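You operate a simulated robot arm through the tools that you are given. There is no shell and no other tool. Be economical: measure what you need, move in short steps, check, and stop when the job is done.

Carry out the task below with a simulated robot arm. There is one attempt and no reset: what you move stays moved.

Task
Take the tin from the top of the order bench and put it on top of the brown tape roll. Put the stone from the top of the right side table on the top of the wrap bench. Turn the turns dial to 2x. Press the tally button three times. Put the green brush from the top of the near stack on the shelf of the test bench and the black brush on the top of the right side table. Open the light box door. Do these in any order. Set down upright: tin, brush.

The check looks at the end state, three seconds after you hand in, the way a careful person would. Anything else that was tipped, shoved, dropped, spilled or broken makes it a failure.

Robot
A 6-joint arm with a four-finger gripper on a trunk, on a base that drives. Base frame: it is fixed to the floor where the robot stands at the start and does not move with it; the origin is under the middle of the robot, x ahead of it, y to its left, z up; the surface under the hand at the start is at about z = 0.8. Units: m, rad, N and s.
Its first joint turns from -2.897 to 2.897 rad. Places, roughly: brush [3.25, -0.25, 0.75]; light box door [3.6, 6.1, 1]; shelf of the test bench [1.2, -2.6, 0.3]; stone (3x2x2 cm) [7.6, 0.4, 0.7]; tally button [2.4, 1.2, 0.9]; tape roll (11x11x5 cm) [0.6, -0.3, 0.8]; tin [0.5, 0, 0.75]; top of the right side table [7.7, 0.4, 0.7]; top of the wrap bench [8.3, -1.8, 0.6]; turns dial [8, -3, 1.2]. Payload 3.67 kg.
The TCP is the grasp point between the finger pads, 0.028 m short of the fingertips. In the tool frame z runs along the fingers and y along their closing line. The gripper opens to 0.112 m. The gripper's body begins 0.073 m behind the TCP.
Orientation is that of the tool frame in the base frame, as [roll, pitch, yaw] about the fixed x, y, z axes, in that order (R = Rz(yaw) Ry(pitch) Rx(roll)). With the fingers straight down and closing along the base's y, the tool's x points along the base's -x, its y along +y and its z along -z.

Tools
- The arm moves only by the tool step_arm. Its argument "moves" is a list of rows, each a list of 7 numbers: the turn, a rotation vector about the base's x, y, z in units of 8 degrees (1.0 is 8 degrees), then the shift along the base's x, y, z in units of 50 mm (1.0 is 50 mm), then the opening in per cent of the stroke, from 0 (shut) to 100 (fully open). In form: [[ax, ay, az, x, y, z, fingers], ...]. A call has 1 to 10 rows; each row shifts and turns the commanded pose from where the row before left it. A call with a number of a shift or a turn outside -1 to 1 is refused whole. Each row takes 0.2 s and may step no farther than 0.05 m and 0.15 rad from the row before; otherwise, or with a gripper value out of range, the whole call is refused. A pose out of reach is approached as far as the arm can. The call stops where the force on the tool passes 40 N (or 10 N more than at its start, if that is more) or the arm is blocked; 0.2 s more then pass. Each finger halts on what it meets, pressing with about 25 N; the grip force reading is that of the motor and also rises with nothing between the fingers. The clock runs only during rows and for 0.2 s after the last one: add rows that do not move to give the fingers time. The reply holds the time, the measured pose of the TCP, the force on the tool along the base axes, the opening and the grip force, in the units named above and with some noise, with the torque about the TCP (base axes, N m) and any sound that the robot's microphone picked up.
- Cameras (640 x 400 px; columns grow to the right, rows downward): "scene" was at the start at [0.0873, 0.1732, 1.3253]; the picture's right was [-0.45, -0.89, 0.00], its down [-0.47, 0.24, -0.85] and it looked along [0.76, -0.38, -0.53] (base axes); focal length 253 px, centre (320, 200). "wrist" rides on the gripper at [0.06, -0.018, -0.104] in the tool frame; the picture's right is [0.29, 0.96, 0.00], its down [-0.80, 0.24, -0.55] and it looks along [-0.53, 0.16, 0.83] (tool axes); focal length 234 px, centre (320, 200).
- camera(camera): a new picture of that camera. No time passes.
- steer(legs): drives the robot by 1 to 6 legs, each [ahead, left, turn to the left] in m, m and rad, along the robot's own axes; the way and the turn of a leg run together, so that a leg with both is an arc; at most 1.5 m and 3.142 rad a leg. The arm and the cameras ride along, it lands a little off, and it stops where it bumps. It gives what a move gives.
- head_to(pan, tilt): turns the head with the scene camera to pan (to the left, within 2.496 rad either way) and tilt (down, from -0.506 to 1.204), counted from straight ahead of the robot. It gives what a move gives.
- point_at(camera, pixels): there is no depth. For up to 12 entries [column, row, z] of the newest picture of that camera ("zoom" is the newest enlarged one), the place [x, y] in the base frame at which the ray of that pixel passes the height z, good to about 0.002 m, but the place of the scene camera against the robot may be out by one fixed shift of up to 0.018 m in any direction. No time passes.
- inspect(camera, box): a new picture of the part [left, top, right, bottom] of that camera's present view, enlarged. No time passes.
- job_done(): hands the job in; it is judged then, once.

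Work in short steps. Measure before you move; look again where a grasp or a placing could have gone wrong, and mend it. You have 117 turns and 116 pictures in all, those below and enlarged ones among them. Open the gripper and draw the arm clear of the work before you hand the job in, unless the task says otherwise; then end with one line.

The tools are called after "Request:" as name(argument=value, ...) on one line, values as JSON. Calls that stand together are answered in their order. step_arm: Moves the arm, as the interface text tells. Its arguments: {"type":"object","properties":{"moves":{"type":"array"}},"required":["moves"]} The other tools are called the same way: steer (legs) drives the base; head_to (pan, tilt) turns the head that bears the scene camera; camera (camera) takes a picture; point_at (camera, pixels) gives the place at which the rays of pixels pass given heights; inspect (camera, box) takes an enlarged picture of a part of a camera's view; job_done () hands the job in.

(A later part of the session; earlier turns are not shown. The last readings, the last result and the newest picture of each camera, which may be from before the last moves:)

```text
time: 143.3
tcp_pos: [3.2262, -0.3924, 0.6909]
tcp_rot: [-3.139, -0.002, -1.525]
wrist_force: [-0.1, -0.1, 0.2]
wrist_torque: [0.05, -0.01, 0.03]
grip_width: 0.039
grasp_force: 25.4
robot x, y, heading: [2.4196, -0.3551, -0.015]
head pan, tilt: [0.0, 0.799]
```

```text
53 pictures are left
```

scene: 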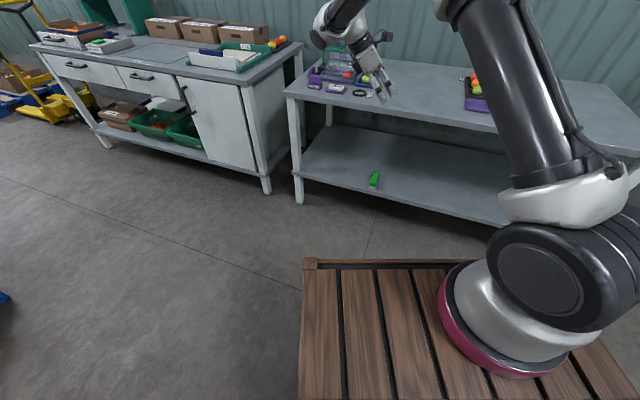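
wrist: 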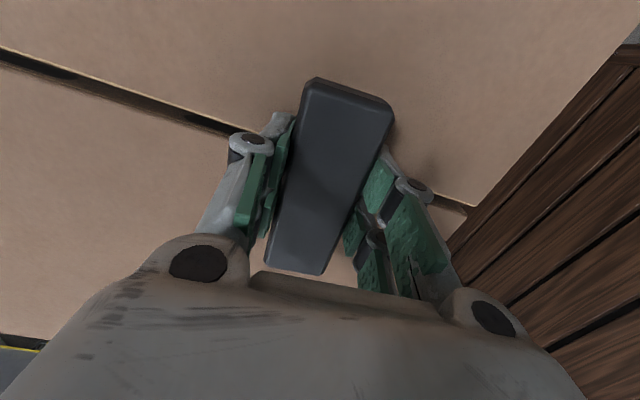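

The black brush is gripped (0.039 m). I lift, tuck in, back up and look along the corridor on the left.

Request:
step_arm(moves=[[0, 0, 0, 0, 0, 0.5, 15], [0, 0, 0, 0, 0, 1, 15], [0, 0, 0, 0, 0, 1, 15], [0, 0, 0, 0, 0, 1, 15], [0, 0, 0, 0, 0, 1, 15], [0, 0, 0, -1, 0, 0, 15], [0, 0, 0, -1, 0, 0, 15], [0, 0, 0, 0, 0, 1, 15], [0, 0, 0, 0, 0, 1, 15], [0, 0, 0, 0, 0, 0, 15]])

Request:
steer(legs=[[-0.3, 0, 0], [0, 0.9, 0]])

Request:
head_to(pan=0.0, tilt=0.35)

Request:
camera(camera="scene")

Request:
head_to(pan=0.9, tilt=0.6)

Request:
camera(camera="scene")

```text
time: 145.5
tcp_pos: [3.1253, -0.3914, 1.0165]
tcp_rot: [-3.138, -0.003, -1.525]
wrist_force: [-0.2, -0.2, -1.0]
wrist_torque: [-0.01, 0.03, -0.03]
grip_width: 0.039
grasp_force: 24.4
robot x, y, heading: [2.4202, -0.358, -0.013]
head pan, tilt: [0.0, 0.799]
```

```text
time: 152.0
tcp_pos: [2.8379, 0.5227, 1.0166]
tcp_rot: [-3.14, -0.003, -1.526]
wrist_force: [-1.2, -0.3, -0.6]
wrist_torque: [-0.02, -0.01, -0.01]
grip_width: 0.0386
grasp_force: 25.1
robot x, y, heading: [2.132, 0.558, -0.012]
head pan, tilt: [0.0, 0.799]
```

```text
time: 152.9
tcp_pos: [2.837, 0.523, 1.017]
tcp_rot: [-3.141, -0.002, -1.528]
wrist_force: [-0.2, -0.2, -0.1]
wrist_torque: [-0.01, 0.02, -0.01]
grip_width: 0.0389
grasp_force: 25.1
robot x, y, heading: [2.1352, 0.5593, -0.012]
head pan, tilt: [0.0, 0.351]
```

```text
52 pictures are left
```

scene: 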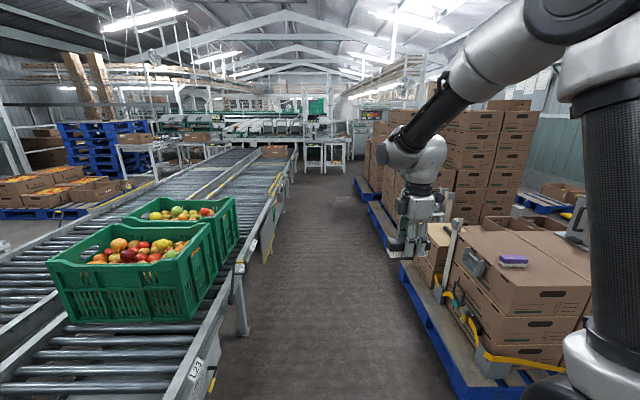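

```text
time: 154.1
tcp_pos: [2.8385, 0.5224, 1.0165]
tcp_rot: [-3.141, -0.002, -1.527]
wrist_force: [-0.8, -0.5, -1.5]
wrist_torque: [-0.01, -0.03, 0.01]
grip_width: 0.0389
grasp_force: 25.3
robot x, y, heading: [2.1321, 0.5579, -0.012]
head pan, tilt: [0.901, 0.6]
```

```text
51 pictures are left
```

scene: 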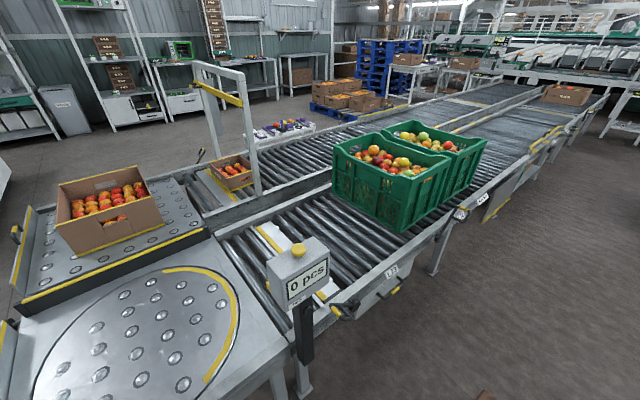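

The tally counter ("0 pcs", yellow button at (298,249)) is right here, for the way back. The corridor ahead at y≈0.56 is clear, so I drive 3.4 m and look.

Request:
steer(legs=[[1.5, 0, 0.012], [1.5, 0, 0], [0.4, 0, 0]])

Request:
head_to(pan=0.0, tilt=0.4)

Request:
camera(camera="scene")

Request:
head_to(pan=-0.9, tilt=0.4)

Request:
camera(camera="scene")

```text
time: 170.6
tcp_pos: [6.2343, 0.439, 1.0165]
tcp_rot: [-3.139, -0.001, -1.549]
wrist_force: [-0.2, 1.2, -0.6]
wrist_torque: [0.02, -0.03, 0.01]
grip_width: 0.0388
grasp_force: 25.1
robot x, y, heading: [5.5305, 0.4864, -0.038]
head pan, tilt: [0.901, 0.6]
```

```text
time: 171.8
tcp_pos: [6.2349, 0.4374, 1.0165]
tcp_rot: [-3.141, -0.001, -1.551]
wrist_force: [-0.1, 0.8, -0.2]
wrist_torque: [-0.02, 0.0, -0.02]
grip_width: 0.0389
grasp_force: 25.3
robot x, y, heading: [5.5299, 0.4911, -0.035]
head pan, tilt: [0.0, 0.4]
```

```text
50 pictures are left
```

scene: 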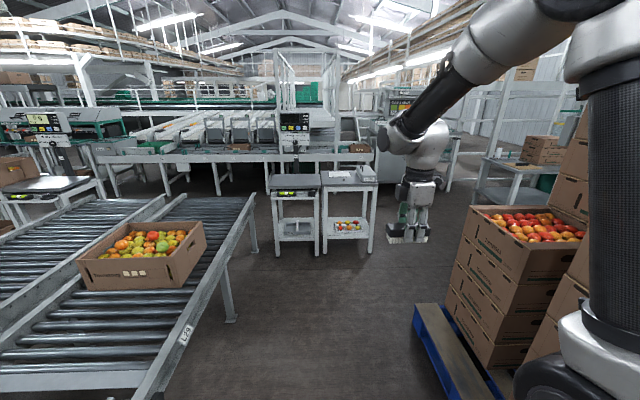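

```text
time: 173.0
tcp_pos: [6.2358, 0.4384, 1.0176]
tcp_rot: [-3.14, -0.002, -1.551]
wrist_force: [0.3, 0.8, -2.1]
wrist_torque: [0.0, 0.01, 0.01]
grip_width: 0.0388
grasp_force: 24.5
robot x, y, heading: [5.5317, 0.4916, -0.038]
head pan, tilt: [-0.901, 0.4]
```

```text
49 pictures are left
```

scene: 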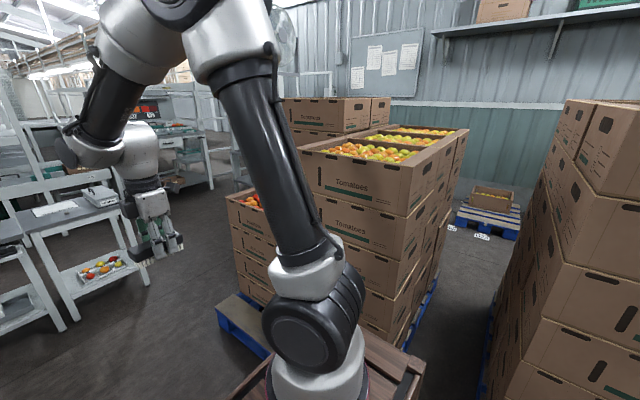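

The right side table is the small one at (350,180) with a white device. I measure the clearances: the pallet edge at (415,310), the conveyor leg at (230,320), and the table.

Request:
head_to(pan=0.0, tilt=0.4)

Request:
inspect(camera="scene", box=[250, 150, 410, 250])

Request:
point_at(camera="zoom", pixels=[[280, 145, 0.7], [510, 140, 0.7], [300, 85, 0.7], [480, 72, 0.7], [290, 410, 0.0], [480, 405, 0.0], [250, 410, 0.0]])

Request:
camera(camera="scene")

Request:
point_at(camera="scene", pixels=[[415, 310, 0.1], [440, 303, 0.14], [230, 322, 0.0], [150, 385, 0.8], [445, 400, 0.1]])

```text
time: 174.2
tcp_pos: [6.2357, 0.4386, 1.0175]
tcp_rot: [-3.139, -0.002, -1.55]
wrist_force: [0.3, -0.6, -1.2]
wrist_torque: [0.0, -0.03, -0.03]
grip_width: 0.0391
grasp_force: 25.0
robot x, y, heading: [5.5308, 0.4924, -0.034]
head pan, tilt: [0.0, 0.4]
```

```text
4.00 times, centred on (330, 200) of scene
```

zoom: 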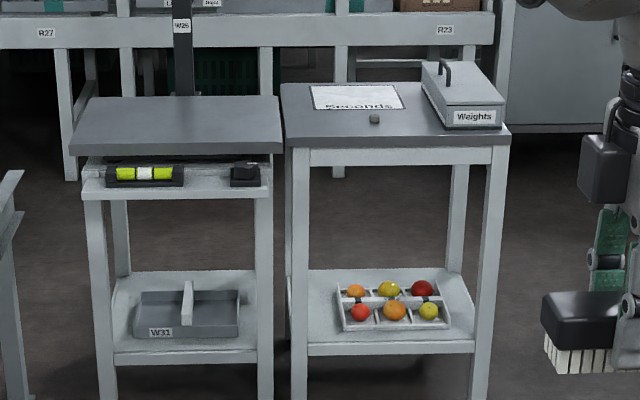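

```text
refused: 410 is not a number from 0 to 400
```

```text
47 pictures are left
```

scene: 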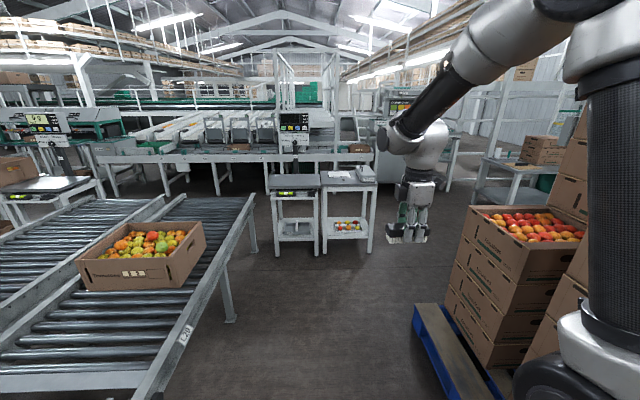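

```text
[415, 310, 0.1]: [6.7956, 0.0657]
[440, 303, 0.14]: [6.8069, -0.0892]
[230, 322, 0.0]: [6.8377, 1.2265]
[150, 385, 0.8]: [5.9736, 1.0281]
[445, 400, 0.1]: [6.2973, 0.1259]
```

The stone is at zoom (374,118) on the right side table. I get positions from a scene picture at z≈0.7.

Request:
point_at(camera="scene", pixels=[[321, 186, 0.7], [377, 184, 0.7], [321, 171, 0.7], [368, 168, 0.7], [343.5, 180, 0.7], [325, 254, 0.0], [371, 252, 0.0], [316, 258, 0.0]])

```text
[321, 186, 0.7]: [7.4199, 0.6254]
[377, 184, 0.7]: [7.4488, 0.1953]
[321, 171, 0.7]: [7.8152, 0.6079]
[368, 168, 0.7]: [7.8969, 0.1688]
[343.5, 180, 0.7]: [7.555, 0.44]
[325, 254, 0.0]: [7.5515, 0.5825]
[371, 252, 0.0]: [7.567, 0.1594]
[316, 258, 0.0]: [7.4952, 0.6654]
```

The table spans x≈7.45–7.9, y≈0.18–0.62, with the stone near (7.57,0.44). I drive 1.15 m on, straightening the heading.

Request:
steer(legs=[[0, 0.07, 0.035], [1.15, 0, 0]])

Request:
head_to(pan=-0.1, tilt=0.8)

Request:
camera(camera="scene")

Request:
camera(camera="wrist")

```text
time: 180.7
tcp_pos: [7.387, 0.5382, 1.0182]
tcp_rot: [-3.139, -0.001, -1.509]
wrist_force: [0.2, -0.3, -0.9]
wrist_torque: [-0.02, 0.01, 0.01]
grip_width: 0.0388
grasp_force: 24.4
robot x, y, heading: [6.682, 0.5616, 0.006]
head pan, tilt: [0.0, 0.4]
```

```text
time: 181.6
tcp_pos: [7.3871, 0.5394, 1.0176]
tcp_rot: [-3.14, -0.003, -1.511]
wrist_force: [0.1, -0.3, -1.1]
wrist_torque: [0.02, 0.02, -0.01]
grip_width: 0.039
grasp_force: 25.1
robot x, y, heading: [6.6825, 0.5641, 0.005]
head pan, tilt: [-0.099, 0.799]
```

```text
46 pictures are left
```

scene: 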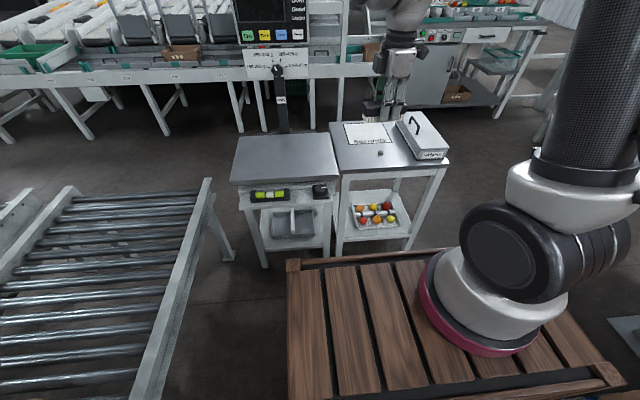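

```text
45 pictures are left
```

wrist: 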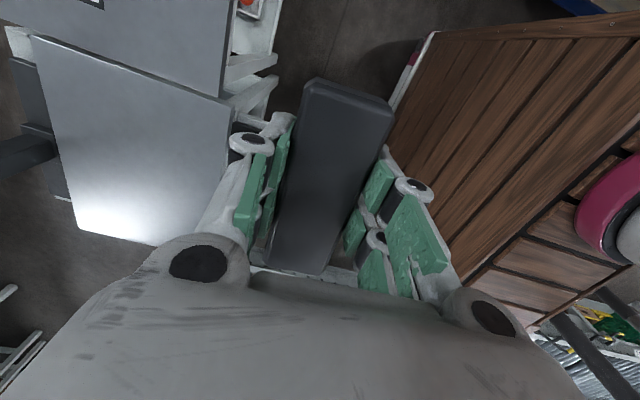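

I enlarge the table area and measure the stone and free space.

Request:
inspect(camera="scene", box=[310, 105, 470, 205])

Request:
point_at(camera="zoom", pixels=[[280, 190, 0.7], [132, 255, 0.7], [545, 220, 0.7], [85, 75, 0.7], [150, 145, 0.7], [345, 145, 0.7], [430, 210, 0.7], [130, 285, 0.65], [200, 230, 0.7]])

```text
4.00 times, centred on (390, 155) of scene
```

zoom: 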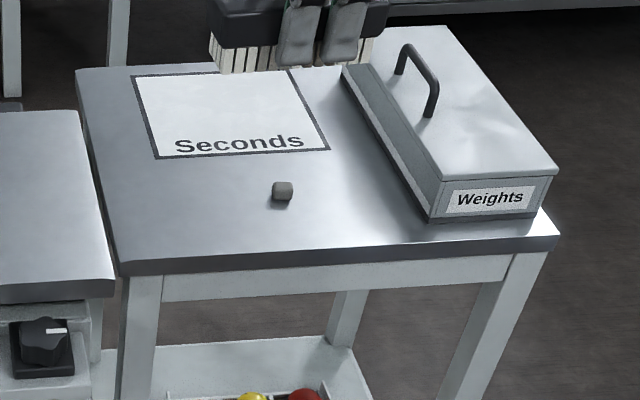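

```text
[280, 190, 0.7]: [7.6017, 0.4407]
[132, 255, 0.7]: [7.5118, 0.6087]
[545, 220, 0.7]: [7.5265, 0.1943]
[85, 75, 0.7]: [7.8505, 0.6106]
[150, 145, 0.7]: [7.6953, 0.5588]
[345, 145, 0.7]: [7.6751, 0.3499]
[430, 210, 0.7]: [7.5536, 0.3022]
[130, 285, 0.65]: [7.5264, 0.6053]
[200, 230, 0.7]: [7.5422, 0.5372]
```

Free space lies left of the stone (y 0.47–0.61, x 7.52–7.67). I move the brush above (7.58,0.54) at z≈0.87 and check with the wrist camera.

Request:
step_arm(moves=[[0, 0, 0, 1, 0, 0, 15], [0, 0, 0, 1, 0, 0, 15], [0, 0, 0, 1, 0, 0, 15], [0, 0, 0, 0.86, 0, 0, 15], [0, 0, -0.4, 0, 0, -1, 15], [0, 0, 0, 0, 0, -1, 15], [0, 0, 0, 0, 0, -1, 15], [0, 0, 0, 0, 0, 0, 15]])

Request:
camera(camera="wrist")

Request:
inspect(camera="scene", box=[310, 105, 470, 205])

```text
time: 183.3
tcp_pos: [7.5786, 0.5367, 0.865]
tcp_rot: [-3.14, -0.003, -1.565]
wrist_force: [-0.2, 0.3, -0.2]
wrist_torque: [0.0, -0.02, 0.04]
grip_width: 0.0387
grasp_force: 24.7
robot x, y, heading: [6.6772, 0.5614, 0.003]
head pan, tilt: [-0.099, 0.799]
```

```text
43 pictures are left
```

wrist: 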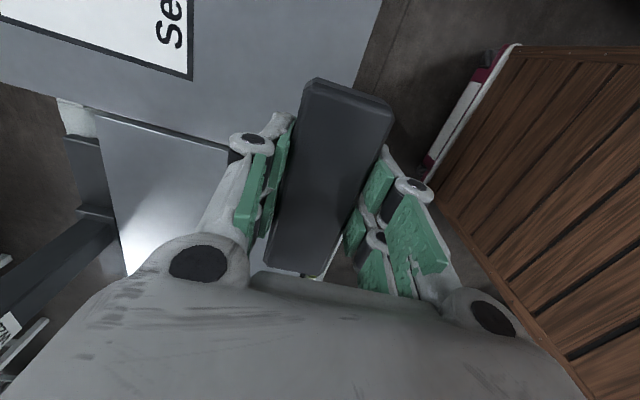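

```text
4.00 times, centred on (390, 155) of scene
```

zoom: 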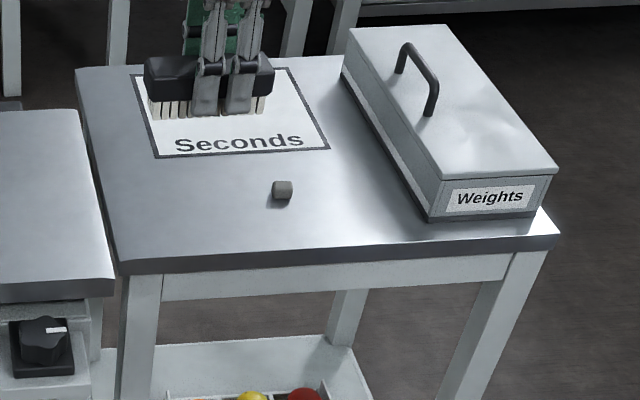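

The table's left edge passes (150,127) and its front edge (372,40) in the wrist view. I compute them.

Request:
point_at(camera="wrist", pixels=[[100, 110, 0.7], [210, 142, 0.7], [372, 40, 0.7], [360, 80, 0.7], [192, 80, 0.7], [372, 40, 0.68], [210, 142, 0.68]])

```text
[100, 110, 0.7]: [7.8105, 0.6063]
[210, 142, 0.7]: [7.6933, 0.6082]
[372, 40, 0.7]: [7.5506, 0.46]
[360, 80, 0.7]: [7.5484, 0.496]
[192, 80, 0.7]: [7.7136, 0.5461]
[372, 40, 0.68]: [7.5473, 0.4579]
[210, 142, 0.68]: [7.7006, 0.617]
```

The table front is really at x=7.549 and its left edge at y=0.607. I shift the brush to x≈7.625 and lower toward contact near z≈0.73.

Request:
step_arm(moves=[[0, 0, 0, 0.92, 0, 0, 15], [0, 0, 0, 0, 0, -1, 15], [0, 0, 0, 0, 0, -1, 15], [0, 0, 0, 0, 0, -0.2, 15], [0, 0, 0, 0, 0, 0, 15]])

Request:
inspect(camera="scene", box=[310, 105, 470, 205])

```text
time: 184.6
tcp_pos: [7.6269, 0.5381, 0.7552]
tcp_rot: [-3.139, -0.002, -1.565]
wrist_force: [-0.1, 0.3, -0.4]
wrist_torque: [0.01, -0.03, -0.01]
grip_width: 0.0388
grasp_force: 25.3
robot x, y, heading: [6.6823, 0.5624, 0.003]
head pan, tilt: [-0.099, 0.799]
```

```text
4.00 times, centred on (390, 155) of scene
```

zoom: 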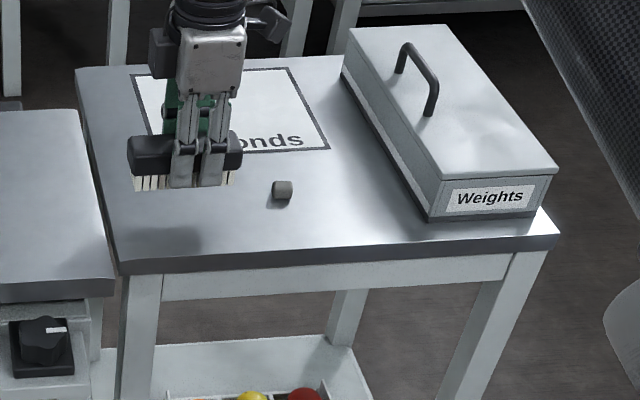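

The brush hovers well left of the stone. I lower by small steps to contact.

Request:
step_arm(moves=[[0, 0, 0, 0, 0, -0.16, 15], [0, 0, 0, 0, 0, 0, 15]])

Request:
step_arm(moves=[[0, 0, 0, 0, 0, -0.08, 15], [0, 0, 0, 0, 0, 0, 15]])

Request:
step_arm(moves=[[0, 0, 0, 0, 0, -0.08, 15], [0, 0, 0, 0, 0, 0, 15]])

Request:
step_arm(moves=[[0, 0, 0, 0, 0, -0.08, 15], [0, 0, 0, 0, 0, 0, 15]])

```text
time: 185.2
tcp_pos: [7.6256, 0.5387, 0.7482]
tcp_rot: [-3.139, -0.002, -1.567]
wrist_force: [0.0, 0.6, -0.3]
wrist_torque: [-0.01, -0.03, 0.0]
grip_width: 0.0388
grasp_force: 25.3
robot x, y, heading: [6.682, 0.5601, 0.006]
head pan, tilt: [-0.099, 0.799]
```

```text
time: 185.8
tcp_pos: [7.6268, 0.538, 0.7447]
tcp_rot: [-3.14, -0.002, -1.567]
wrist_force: [0.2, 0.3, -0.7]
wrist_torque: [-0.02, 0.03, -0.04]
grip_width: 0.0389
grasp_force: 25.0
robot x, y, heading: [6.6813, 0.565, 0.001]
head pan, tilt: [-0.099, 0.799]
```

```text
time: 186.3
tcp_pos: [7.6253, 0.5388, 0.7397]
tcp_rot: [-3.14, -0.003, -1.565]
wrist_force: [-0.2, 0.5, -1.5]
wrist_torque: [0.01, -0.03, 0.0]
grip_width: 0.0388
grasp_force: 24.5
robot x, y, heading: [6.6835, 0.5614, 0.008]
head pan, tilt: [-0.099, 0.799]
```

```text
time: 186.9
tcp_pos: [7.6269, 0.5376, 0.7366]
tcp_rot: [-3.14, -0.003, -1.567]
wrist_force: [-0.1, 0.6, -1.1]
wrist_torque: [-0.02, 0.01, -0.01]
grip_width: 0.0389
grasp_force: 25.4
robot x, y, heading: [6.6809, 0.5617, 0.001]
head pan, tilt: [-0.099, 0.799]
```

Still free; I keep lowering.

Request:
step_arm(moves=[[0, 0, 0, 0, 0, -0.08, 15], [0, 0, 0, 0, 0, 0, 15]])

Request:
step_arm(moves=[[0, 0, 0, 0, 0, -0.06, 15], [0, 0, 0, 0, 0, 0, 15]])

Request:
step_arm(moves=[[0, 0, 0, 0, 0, -0.06, 15], [0, 0, 0, 0, 0, 0, 15]])

Request:
step_arm(moves=[[0, 0, 0, 0, 0, -0.06, 15], [0, 0, 0, 0, 0, 0, 15]])

```text
time: 187.6
tcp_pos: [7.6266, 0.5376, 0.7336]
tcp_rot: [-3.14, -0.001, -1.564]
wrist_force: [0.3, 0.5, -0.8]
wrist_torque: [0.0, -0.01, -0.01]
grip_width: 0.0391
grasp_force: 24.9
robot x, y, heading: [6.6817, 0.5628, 0.0]
head pan, tilt: [-0.099, 0.799]
```

```text
time: 188.2
tcp_pos: [7.6271, 0.5377, 0.7303]
tcp_rot: [-3.14, -0.002, -1.566]
wrist_force: [0.9, 0.8, -1.1]
wrist_torque: [0.02, 0.04, -0.03]
grip_width: 0.0389
grasp_force: 24.7
robot x, y, heading: [6.6805, 0.5634, 0.004]
head pan, tilt: [-0.099, 0.799]
```

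```text
time: 188.8
tcp_pos: [7.6254, 0.5386, 0.7273]
tcp_rot: [-3.138, -0.003, -1.564]
wrist_force: [0.2, 0.3, -1.0]
wrist_torque: [0.03, -0.01, -0.03]
grip_width: 0.0389
grasp_force: 24.7
robot x, y, heading: [6.6809, 0.5618, 0.005]
head pan, tilt: [-0.099, 0.799]
```

```text
time: 189.3
tcp_pos: [7.6252, 0.5398, 0.7248]
tcp_rot: [-3.139, -0.003, -1.566]
wrist_force: [0.0, 0.0, -0.7]
wrist_torque: [-0.02, -0.01, -0.05]
grip_width: 0.0388
grasp_force: 25.3
robot x, y, heading: [6.6861, 0.5636, 0.005]
head pan, tilt: [-0.099, 0.799]
```

Request:
step_arm(moves=[[0, 0, 0, 0, 0, -0.06, 15], [0, 0, 0, 0, 0, -0.03, 15], [0, 0, 0, 0, 0, 0, 15]])

Request:
step_arm(moves=[[0, 0, 0, 0, 0, -0.06, 15], [0, 0, 0, 0, 0, 0, 15]])

Request:
step_arm(moves=[[0, 0, 0, 0, 0, -0.06, 15], [0, 0, 0, 0, 0, 0, 15]])

Request:
inspect(camera="scene", box=[310, 105, 470, 205])

```text
time: 190.2
tcp_pos: [7.6269, 0.5397, 0.72]
tcp_rot: [-3.139, -0.002, -1.566]
wrist_force: [0.9, -0.1, -1.2]
wrist_torque: [0.02, 0.0, 0.0]
grip_width: 0.0389
grasp_force: 24.8
robot x, y, heading: [6.6799, 0.5607, 0.005]
head pan, tilt: [-0.099, 0.799]
```

```text
time: 190.8
tcp_pos: [7.6264, 0.5386, 0.7167]
tcp_rot: [-3.138, 0.0, -1.565]
wrist_force: [-1.0, 0.0, 1.5]
wrist_torque: [0.18, 0.08, 0.05]
grip_width: 0.0391
grasp_force: 25.2
robot x, y, heading: [6.681, 0.5617, 0.001]
head pan, tilt: [-0.099, 0.799]
```

```text
time: 191.3
tcp_pos: [7.6267, 0.5395, 0.7148]
tcp_rot: [-3.134, -0.002, -1.565]
wrist_force: [-2.9, 0.2, 20.1]
wrist_torque: [0.01, 0.07, 0.0]
grip_width: 0.0392
grasp_force: 25.2
robot x, y, heading: [6.6832, 0.5663, 0.009]
head pan, tilt: [-0.099, 0.799]
```

```text
4.00 times, centred on (390, 155) of scene
```

zoom: 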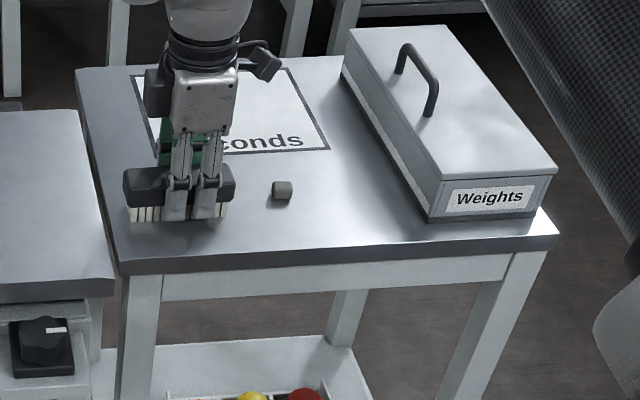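

Contact at z≈0.716. I release and rise, then shift toward -y to view the stone.

Request:
step_arm(moves=[[0, 0, 0, 0, 0, 0.02, 15], [0, 0, 0, 0, 0, 0, 50], [0, 0, 0, 0, 0, 0, 60], [0, 0, 0, 0, 0, 0.5, 60], [0, 0, 0, 0, 0, 1, 60], [0, 0, 0, 0, 0, 1, 60], [0, 0, 0, 0, -1, 0, 60], [0, 0, 0, 0, -1, 0, 60], [0, 0, 0, 0, -0.4, 0, 50], [0, 0, 0, 0, 0, 0, 50]])

Request:
camera(camera="wrist")

```text
time: 193.6
tcp_pos: [7.6282, 0.4169, 0.8415]
tcp_rot: [-3.14, -0.001, -1.566]
wrist_force: [1.0, 0.1, 0.4]
wrist_torque: [-0.02, -0.01, 0.0]
grip_width: 0.0559
grasp_force: 0.1
robot x, y, heading: [6.6831, 0.5619, 0.006]
head pan, tilt: [-0.099, 0.799]
```

```text
39 pictures are left
```

wrist: 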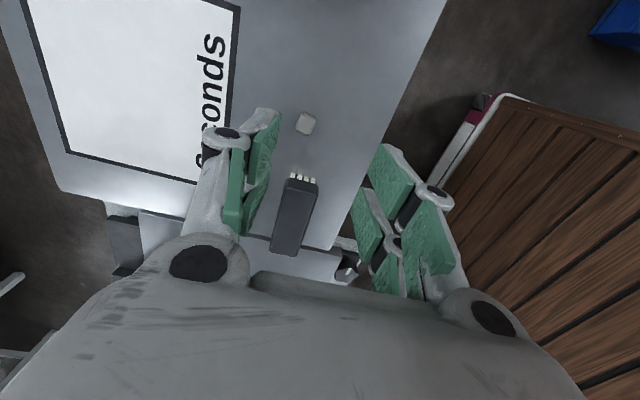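

The stone is at wrist (306,124) and the brush stands fine. I locate the stone.

Request:
point_at(camera="wrist", pixels=[[306, 124, 0.695], [306, 124, 0.685], [296, 124, 0.69], [317, 124, 0.69], [306, 113, 0.69], [306, 134, 0.69], [302, 180, 0.71]])

Request:
inspect(camera="wrist", box=[266, 99, 346, 149])

```text
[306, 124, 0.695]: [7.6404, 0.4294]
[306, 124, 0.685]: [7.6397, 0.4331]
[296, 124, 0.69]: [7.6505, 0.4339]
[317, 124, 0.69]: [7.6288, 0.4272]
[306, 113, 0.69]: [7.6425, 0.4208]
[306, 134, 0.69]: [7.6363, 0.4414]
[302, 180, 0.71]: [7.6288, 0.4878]
```

```text
8.00 times, centred on (306, 124) of wrist
```

zoom: 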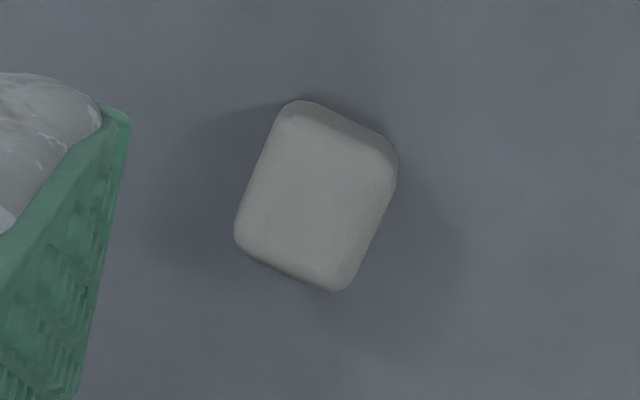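

The stone centres at (7.640,0.431), about 2 cm wide in x, aligned with the fingers. I descend to z≈0.709 and close.

Request:
step_arm(moves=[[0, 0, 0, 0.24, 0.28, -0.5, 50], [0, 0, 0, 0, 0, -1, 50], [0, 0, 0, 0, 0, -0.9, 50], [0, 0, 0, 0, 0, -0.25, 50], [0, 0, 0, 0, 0, 0, 50], [0, 0, 0, 0, 0, 0, 5], [0, 0, 0, 0, 0, 0, 5], [0, 0, 0, 0, 0, 0, 5]])

Request:
camera(camera="wrist")

```text
time: 195.3
tcp_pos: [7.6375, 0.4326, 0.7078]
tcp_rot: [-3.141, -0.003, -1.565]
wrist_force: [0.0, 0.7, 0.0]
wrist_torque: [-0.01, 0.02, -0.03]
grip_width: 0.0169
grasp_force: 25.4
robot x, y, heading: [6.684, 0.5603, 0.011]
head pan, tilt: [-0.099, 0.799]
```

```text
37 pictures are left
```

wrist: 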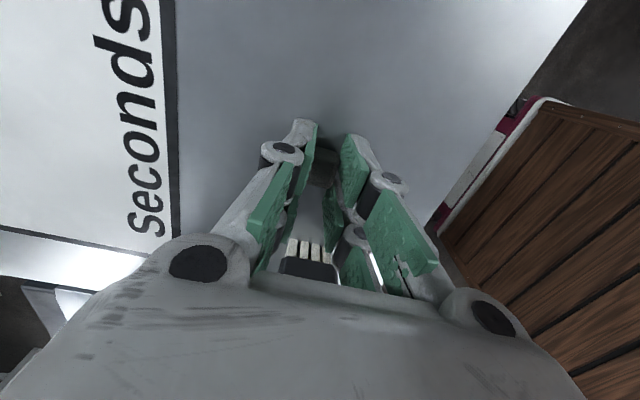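

The stone is held (0.017 m, 25 N). I lift, retract and look toward the wrap bench on the right.

Request:
step_arm(moves=[[0, 0, 0, 0, 0, 0.5, 5], [0, 0, 0, 0, 0, 1, 5], [0, 0, 0, 0, 0, 1, 5], [0, 0, 0, 0, 0, 1, 5], [0, 0, 0, 0, 0, 1, 5], [0, 0, 0, 0, 0, 1, 5], [0, 0, 0, -1, 0, 0, 5], [0, 0, 0, -1, 0, 0, 5], [0, 0, 0, -1, 0, 0, 5], [0, 0, 0, -1, 0, 0, 5]])

Request:
head_to(pan=-0.55, tilt=0.45)

Request:
camera(camera="scene")

```text
time: 197.6
tcp_pos: [7.4389, 0.432, 0.9827]
tcp_rot: [-3.141, -0.002, -1.565]
wrist_force: [0.5, -0.7, -0.4]
wrist_torque: [-0.01, 0.06, 0.0]
grip_width: 0.0164
grasp_force: 24.9
robot x, y, heading: [6.6822, 0.5596, 0.001]
head pan, tilt: [-0.099, 0.799]
```

```text
time: 198.4
tcp_pos: [7.4377, 0.4317, 0.9827]
tcp_rot: [-3.138, -0.001, -1.565]
wrist_force: [-0.9, -0.7, 0.0]
wrist_torque: [-0.01, 0.01, -0.01]
grip_width: 0.0164
grasp_force: 24.6
robot x, y, heading: [6.6789, 0.5562, 0.003]
head pan, tilt: [-0.55, 0.45]
```

```text
36 pictures are left
```

scene: 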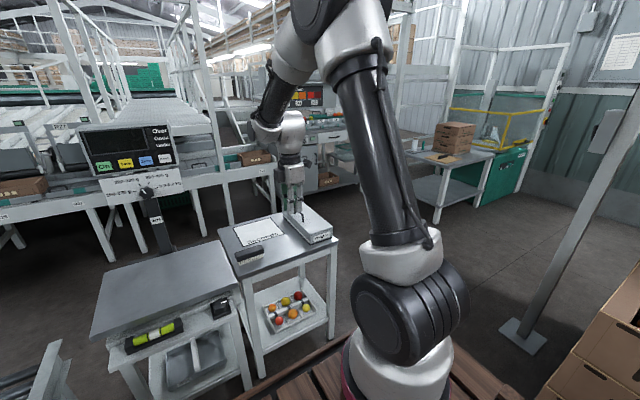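

The wrap bench is at (450,155), with the wrapping machine behind. I measure the post base at (520,335), bench legs and top corners for the route.

Request:
point_at(camera="scene", pixels=[[500, 325, 0], [530, 355, 0], [550, 340, 0], [438, 222, 0], [478, 207, 0], [447, 162, 0.65], [405, 133, 0.65], [494, 155, 0.65], [515, 192, 0], [590, 345, 0.3], [338, 238, 0.68], [500, 145, 1.0]])

Request:
inspect(camera="scene", box=[380, 80, 580, 205])

```text
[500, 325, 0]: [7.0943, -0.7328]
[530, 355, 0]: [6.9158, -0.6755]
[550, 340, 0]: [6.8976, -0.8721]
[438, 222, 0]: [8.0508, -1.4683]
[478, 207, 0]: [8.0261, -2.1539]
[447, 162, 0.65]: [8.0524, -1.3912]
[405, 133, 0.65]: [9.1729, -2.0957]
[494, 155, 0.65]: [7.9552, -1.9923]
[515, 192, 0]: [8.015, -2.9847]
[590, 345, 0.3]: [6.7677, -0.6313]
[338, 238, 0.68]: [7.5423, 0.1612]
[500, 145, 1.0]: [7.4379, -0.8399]
```

```text
3.20 times, centred on (480, 142) of scene
```

zoom: 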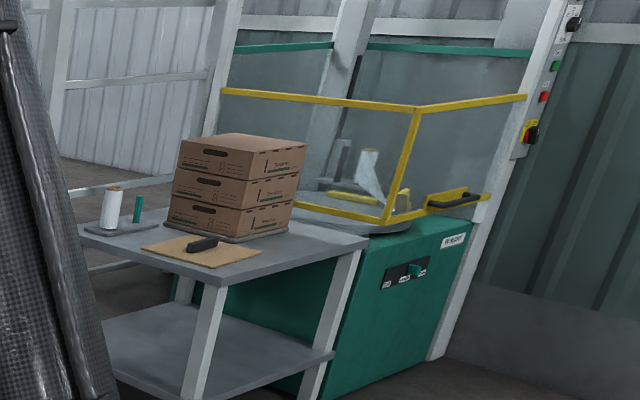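

I need the clearance to the right of the robot, between the pallet, the post and the table. I look down there.

Request:
head_to(pan=-1.05, tilt=0.85)

Request:
camera(camera="scene")

```text
time: 199.4
tcp_pos: [7.4384, 0.4324, 0.983]
tcp_rot: [-3.138, -0.002, -1.566]
wrist_force: [0.6, -0.2, 0.5]
wrist_torque: [0.03, 0.03, 0.01]
grip_width: 0.0168
grasp_force: 25.4
robot x, y, heading: [6.6868, 0.5644, 0.004]
head pan, tilt: [-1.051, 0.85]
```

```text
34 pictures are left
```

scene: 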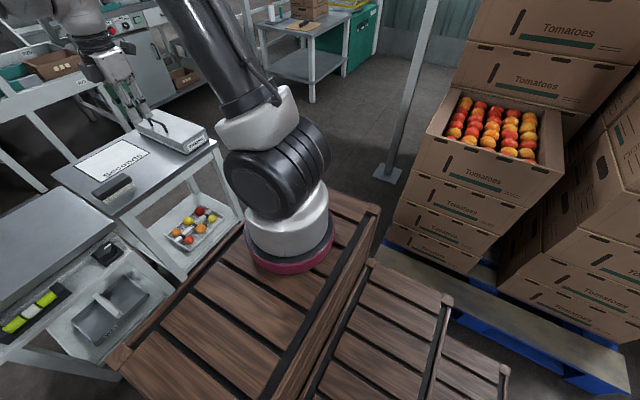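

I measure the platform corners at z≈0.7, the rear step, and the pallet's near edge and post base.

Request:
point_at(camera="scene", pixels=[[115, 360, 0.7], [378, 208, 0.7], [300, 400, 0.7], [450, 298, 0.45], [508, 368, 0.2], [385, 245, 0.12], [618, 395, 0.12], [375, 180, 0.0], [400, 178, 0.0], [388, 165, 0.0], [470, 308, 0.12]])

```text
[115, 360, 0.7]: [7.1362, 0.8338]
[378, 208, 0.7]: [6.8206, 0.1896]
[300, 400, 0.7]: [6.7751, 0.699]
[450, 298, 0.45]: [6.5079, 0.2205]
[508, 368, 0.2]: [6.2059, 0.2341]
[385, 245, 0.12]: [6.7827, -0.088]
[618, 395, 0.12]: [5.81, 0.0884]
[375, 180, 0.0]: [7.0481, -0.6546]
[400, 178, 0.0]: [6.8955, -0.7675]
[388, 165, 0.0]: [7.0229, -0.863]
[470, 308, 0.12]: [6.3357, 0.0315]
```

The robot's footprint is about -0.5..+0.45 by ±0.33 m. The gap between the pallet corner (6.79,0.05) and the table corner (7.55,0.18) is ≈0.75 m, so it needs a heading of ≈-67°. I go there in checked steps, first ahead 0.21 and turn -0.9.

Request:
steer(legs=[[0.21, 0.01, 0], [0, 0, -0.9]])

Request:
head_to(pan=0.2, tilt=0.9)

Request:
camera(camera="scene")

```text
time: 203.3
tcp_pos: [7.26, -0.1013, 0.9847]
tcp_rot: [-3.139, -0.001, -2.466]
wrist_force: [-0.4, 0.1, -0.8]
wrist_torque: [0.04, -0.02, 0.01]
grip_width: 0.0166
grasp_force: 24.8
robot x, y, heading: [6.8935, 0.5729, -0.898]
head pan, tilt: [-1.051, 0.85]
```

```text
time: 204.8
tcp_pos: [7.2613, -0.1005, 0.9829]
tcp_rot: [-3.14, 0.0, -2.465]
wrist_force: [-1.0, 0.0, -0.3]
wrist_torque: [0.0, -0.02, -0.01]
grip_width: 0.0169
grasp_force: 25.1
robot x, y, heading: [6.891, 0.5736, -0.897]
head pan, tilt: [0.201, 0.901]
```

```text
33 pictures are left
```

scene: 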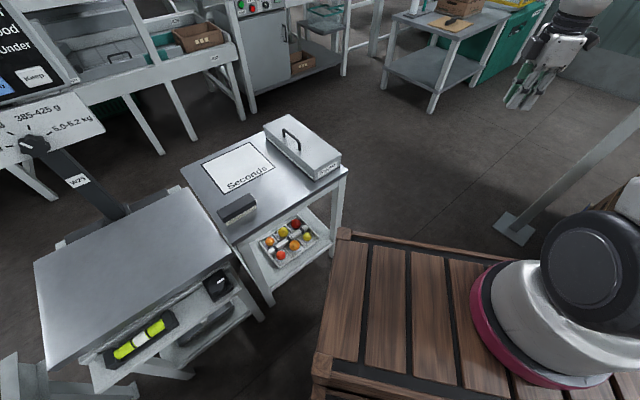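

Request:
point_at(camera="scene", pixels=[[347, 170, 0.677], [232, 240, 0.677], [343, 233, 0.7], [318, 360, 0.7], [500, 232, 0.0], [520, 243, 0.0], [535, 230, 0.0], [343, 233, 0.75]])

```text
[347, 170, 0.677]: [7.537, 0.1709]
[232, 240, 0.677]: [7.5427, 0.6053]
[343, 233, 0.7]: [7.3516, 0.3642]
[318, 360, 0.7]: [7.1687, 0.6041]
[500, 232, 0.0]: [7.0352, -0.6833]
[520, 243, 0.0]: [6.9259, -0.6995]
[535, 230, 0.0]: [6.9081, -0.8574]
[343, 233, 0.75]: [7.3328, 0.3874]
```

The platform's left side is only ≈0.24 m from its axis, so there is more room than feared. I go 0.32 m along this heading, then turn -0.27.

Request:
steer(legs=[[0.318, -0.035, 0], [0, 0, -0.27]])

Request:
head_to(pan=-0.3, tilt=0.85)

Request:
camera(camera="scene")

```text
time: 207.8
tcp_pos: [7.2477, -0.4464, 0.9821]
tcp_rot: [-3.139, -0.002, -2.729]
wrist_force: [-0.6, 0.4, -0.8]
wrist_torque: [-0.02, 0.03, 0.01]
grip_width: 0.0166
grasp_force: 25.0
robot x, y, heading: [7.0695, 0.3034, -1.154]
head pan, tilt: [0.201, 0.901]
```

```text
time: 208.8
tcp_pos: [7.2477, -0.4466, 0.9828]
tcp_rot: [-3.14, -0.002, -2.728]
wrist_force: [0.3, -0.4, 0.1]
wrist_torque: [-0.01, 0.02, 0.03]
grip_width: 0.0167
grasp_force: 25.5
robot x, y, heading: [7.0662, 0.2959, -1.154]
head pan, tilt: [-0.3, 0.85]
```

```text
32 pictures are left
```

scene: 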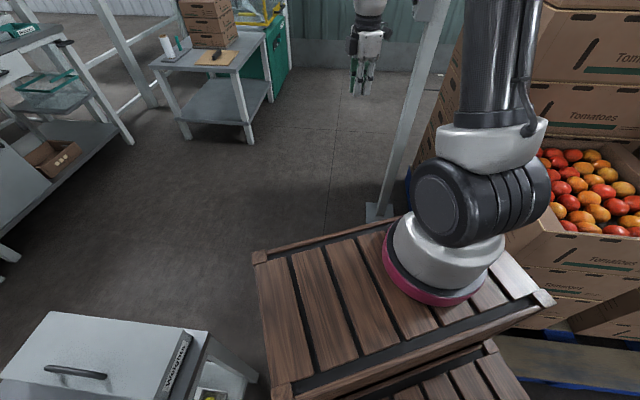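

The way forward is clear: the post stays ≈0.5 m right of my axis. I drive 1.3 m on this heading, turn to face -y, go on, and turn to face the wrap bench.

Request:
steer(legs=[[1.3, 0, 0], [0, 0, -0.42]])

Request:
steer(legs=[[0.85, -0.2, 0], [0, 0, 1.57]])

Request:
head_to(pan=-0.2, tilt=0.6)

Request:
camera(camera="scene")

```text
time: 216.6
tcp_pos: [7.4493, -1.6493, 0.983]
tcp_rot: [-3.14, -0.001, 3.132]
wrist_force: [0.3, -0.2, -0.3]
wrist_torque: [0.0, 0.0, 0.01]
grip_width: 0.0164
grasp_force: 25.1
robot x, y, heading: [7.5868, -0.8948, -1.583]
head pan, tilt: [-0.3, 0.85]
```

```text
time: 223.8
tcp_pos: [7.9806, -2.208, 0.9811]
tcp_rot: [3.123, -0.011, -2.056]
wrist_force: [-5.9, 0.3, 1.8]
wrist_torque: [-0.01, -0.28, 0.05]
grip_width: 0.0167
grasp_force: 25.1
robot x, y, heading: [7.3822, -1.7389, -0.48]
head pan, tilt: [-0.3, 0.85]
stopped in leg 2: the force on the tool passed its limit at 128 N (the readings are from after the stop); the commanded pose is now the measured one
```

```text
time: 224.6
tcp_pos: [7.9802, -2.2083, 0.9811]
tcp_rot: [3.124, -0.011, -2.056]
wrist_force: [-8.1, 2.0, 1.0]
wrist_torque: [-0.01, -0.26, 0.06]
grip_width: 0.0169
grasp_force: 25.0
robot x, y, heading: [7.3796, -1.736, -0.476]
head pan, tilt: [-0.201, 0.6]
```

```text
31 pictures are left
```

scene: 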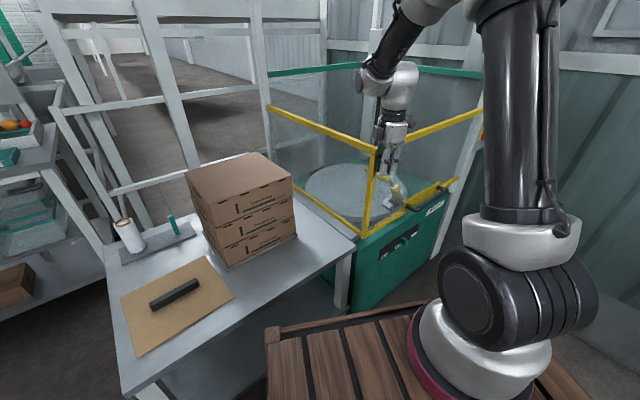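

The hand bumped the machine's yellow guard frame while turning. I turn back a little, then lift and pull the arm in.

Request:
steer(legs=[[0, 0, -0.2]])

Request:
camera(camera="scene")

Request:
camera(camera="wrist")

```text
time: 225.7
tcp_pos: [7.874, -2.3185, 0.9811]
tcp_rot: [3.124, -0.01, -2.257]
wrist_force: [-0.4, 0.1, -1.1]
wrist_torque: [0.01, 0.04, -0.03]
grip_width: 0.0164
grasp_force: 25.2
robot x, y, heading: [7.3751, -1.7399, -0.685]
head pan, tilt: [-0.201, 0.6]
```

```text
30 pictures are left
```

scene: 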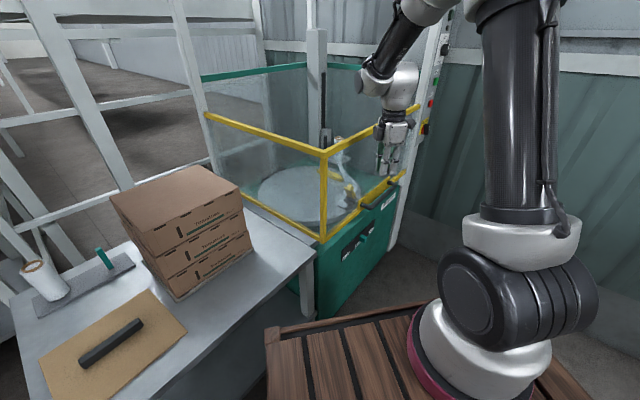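

```text
29 pictures are left
```

wrist: 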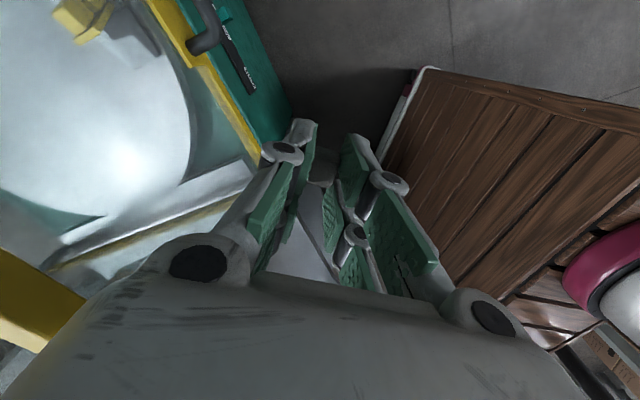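

The guard looks intact and the stone is still held. I measure free space on the bench to the right of the boxes, near (255,275).

Request:
point_at(camera="scene", pixels=[[255, 275, 0.6], [255, 275, 0.65], [315, 258, 0.65], [315, 258, 0.6], [180, 300, 0.65], [250, 240, 0.65], [190, 330, 0.65], [323, 155, 1.0], [435, 35, 1.2], [420, 45, 1.2]])

Request:
inspect(camera="scene", box=[360, 0, 488, 80])

```text
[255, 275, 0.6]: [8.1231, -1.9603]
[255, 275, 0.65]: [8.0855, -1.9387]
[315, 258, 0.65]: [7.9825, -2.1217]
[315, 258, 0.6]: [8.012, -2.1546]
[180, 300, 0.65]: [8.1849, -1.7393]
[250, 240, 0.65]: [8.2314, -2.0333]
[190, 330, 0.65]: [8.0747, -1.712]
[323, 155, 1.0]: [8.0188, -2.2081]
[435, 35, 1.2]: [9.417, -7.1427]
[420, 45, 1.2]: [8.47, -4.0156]
```

```text
5.00 times, centred on (424, 40) of scene
```

zoom: 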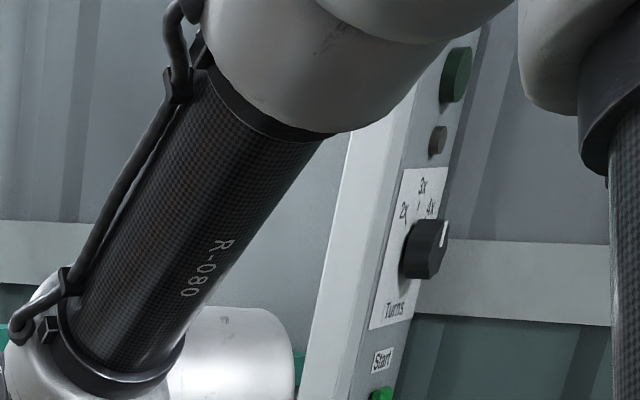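

The dial points to 4x; 2x is up-left, so it needs a counter-clockwise quarter turn later. First, the stone. I swing the hand left to (7.8,-1.88), clear of the guard, and turn the tool to close along y.

Request:
step_arm(moves=[[0, 0, 0, -0.8, 0.5, 0, 5], [0, 0, 0, -0.4, 0.9, 0, 5], [0, 0, -0.9, 0, 0.95, 0, 5], [0, 0, -0.9, 0, 0.95, 0, 5], [0, 0, -0.9, 0, 0.95, 0, 5], [0, 0, -0.9, 0, 0.95, 0, 5], [0, 0, -0.9, 0, 0.95, 0, 5], [0, 0, -0.9, 0, 0.95, 0, 5], [0, 0, -0.9, 0, 0.95, 0, 5], [0, 0, 0, 0, 0.7, 0, 5]])

Request:
step_arm(moves=[[0, 0, 0, 0.9, 0, 0, 5], [0, 0, 0, 0.9, 0, 0, 5], [0, 0, 0, 0.9, 0, 0, 5], [0, 0, 0, 0, 0, 0, 5]])

Request:
camera(camera="wrist")

Request:
camera(camera="scene")

```text
time: 227.9
tcp_pos: [7.8146, -1.8817, 0.9811]
tcp_rot: [3.123, -0.011, -3.137]
wrist_force: [0.5, -0.2, -0.8]
wrist_torque: [0.04, 0.05, -0.01]
grip_width: 0.0165
grasp_force: 25.1
robot x, y, heading: [7.3821, -1.734, -0.682]
head pan, tilt: [-0.201, 0.6]
```

```text
time: 228.9
tcp_pos: [7.9504, -1.881, 0.9807]
tcp_rot: [3.125, -0.011, -3.135]
wrist_force: [-0.3, -0.5, -0.2]
wrist_torque: [0.0, 0.04, -0.02]
grip_width: 0.0167
grasp_force: 25.0
robot x, y, heading: [7.3779, -1.7359, -0.684]
head pan, tilt: [-0.201, 0.6]
```

```text
27 pictures are left
```

wrist: 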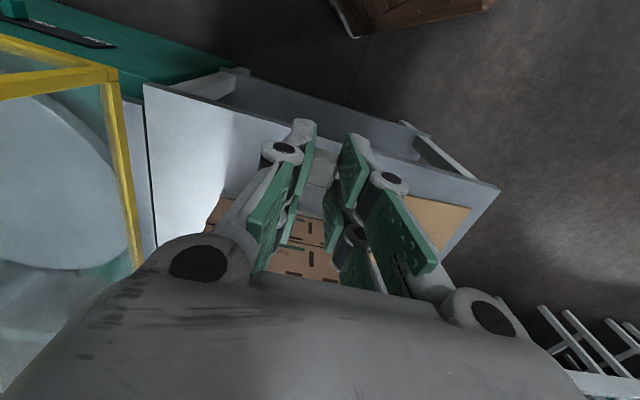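

```text
26 pictures are left
```

scene: 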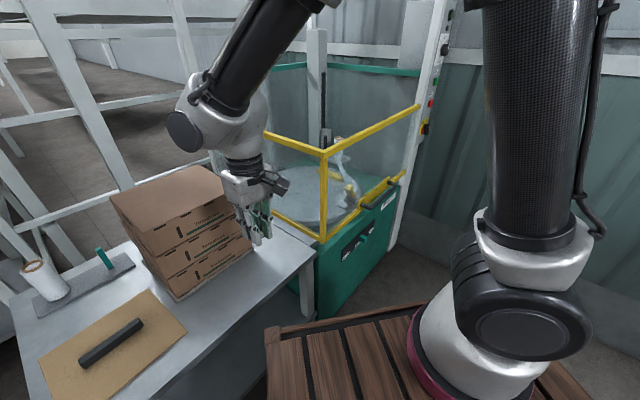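

Request:
point_at(camera="wrist", pixels=[[145, 85, 0.62], [145, 85, 0.65], [498, 187, 0.62], [205, 225, 0.64], [215, 195, 0.64], [220, 160, 0.62], [290, 170, 0.62], [400, 205, 0.62]])

```text
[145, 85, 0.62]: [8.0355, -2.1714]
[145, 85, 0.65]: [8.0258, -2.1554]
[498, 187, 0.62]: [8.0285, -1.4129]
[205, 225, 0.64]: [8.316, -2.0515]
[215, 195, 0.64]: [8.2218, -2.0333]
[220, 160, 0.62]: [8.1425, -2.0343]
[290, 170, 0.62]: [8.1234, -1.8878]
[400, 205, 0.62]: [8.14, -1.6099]
```

The bench front is at x≈8.03 and the boxes' face at x≈8.22. I target (8.115,-1.905) and descend to z≈0.72.

Request:
step_arm(moves=[[0, 0, 0, 0.9, -0.2, 0, 5], [0, 0, 0, 0.9, -0.2, 0, 5], [0, 0, 0, 0.9, -0.1, 0, 5], [0, 0, 0, 0.6, 0, 0, 5], [0, 0, 0, 0, 0, -1, 5], [0, 0, 0, 0, 0, -1, 5], [0, 0, 0, 0, 0, -1, 5], [0, 0, 0, 0, 0, -1, 5], [0, 0, 0, 0, 0, -1, 5], [0, 0, 0, 0, 0, 0, 5]])

Request:
camera(camera="scene")

```text
time: 231.1
tcp_pos: [8.1129, -1.9063, 0.7332]
tcp_rot: [3.124, -0.011, -3.136]
wrist_force: [0.4, 0.2, -0.6]
wrist_torque: [0.0, 0.01, 0.03]
grip_width: 0.0167
grasp_force: 24.8
robot x, y, heading: [7.3814, -1.7344, -0.683]
head pan, tilt: [-0.201, 0.6]
```

```text
25 pictures are left
```

scene: 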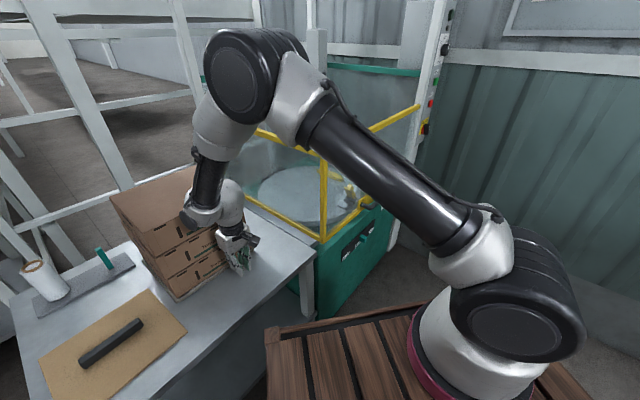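

The fingertips approach the bench. I lower in small force-checked steps.

Request:
step_arm(moves=[[0, 0, 0, 0, 0, -0.5, 5], [0, 0, 0, 0, 0, -0.3, 5], [0, 0, 0, 0, 0, 0, 5]])

Request:
step_arm(moves=[[0, 0, 0, 0, 0, -0.2, 5], [0, 0, 0, 0, 0, -0.1, 5], [0, 0, 0, 0, 0, 0, 5]])

Request:
step_arm(moves=[[0, 0, 0, 0, 0, -0.1, 5], [0, 0, 0, 0, 0, -0.1, 5], [0, 0, 0, 0, 0, 0, 5]])

Request:
step_arm(moves=[[0, 0, 0, 0, 0, -0.1, 5], [0, 0, 0, 0, 0, 0, 5]])

```text
time: 231.9
tcp_pos: [8.1151, -1.9045, 0.6907]
tcp_rot: [3.124, -0.011, -3.136]
wrist_force: [-0.7, 0.0, 0.0]
wrist_torque: [0.0, 0.0, -0.01]
grip_width: 0.0164
grasp_force: 25.1
robot x, y, heading: [7.3827, -1.7343, -0.683]
head pan, tilt: [-0.201, 0.6]
```

```text
time: 232.7
tcp_pos: [8.114, -1.9056, 0.6772]
tcp_rot: [3.122, -0.01, -3.135]
wrist_force: [-0.3, 0.5, 0.5]
wrist_torque: [-0.04, -0.01, 0.01]
grip_width: 0.0167
grasp_force: 24.6
robot x, y, heading: [7.3826, -1.7382, -0.68]
head pan, tilt: [-0.201, 0.6]
```

```text
time: 233.5
tcp_pos: [8.1146, -1.9067, 0.6664]
tcp_rot: [3.125, -0.011, -3.135]
wrist_force: [0.3, 0.1, -1.1]
wrist_torque: [0.01, -0.05, -0.01]
grip_width: 0.0165
grasp_force: 25.4
robot x, y, heading: [7.3795, -1.7384, -0.683]
head pan, tilt: [-0.201, 0.6]
```

```text
time: 234.1
tcp_pos: [8.1144, -1.9067, 0.6629]
tcp_rot: [3.125, -0.011, -3.136]
wrist_force: [-0.9, -0.1, -0.2]
wrist_torque: [-0.03, -0.03, 0.0]
grip_width: 0.0163
grasp_force: 25.2
robot x, y, heading: [7.3839, -1.7389, -0.68]
head pan, tilt: [-0.201, 0.6]
```

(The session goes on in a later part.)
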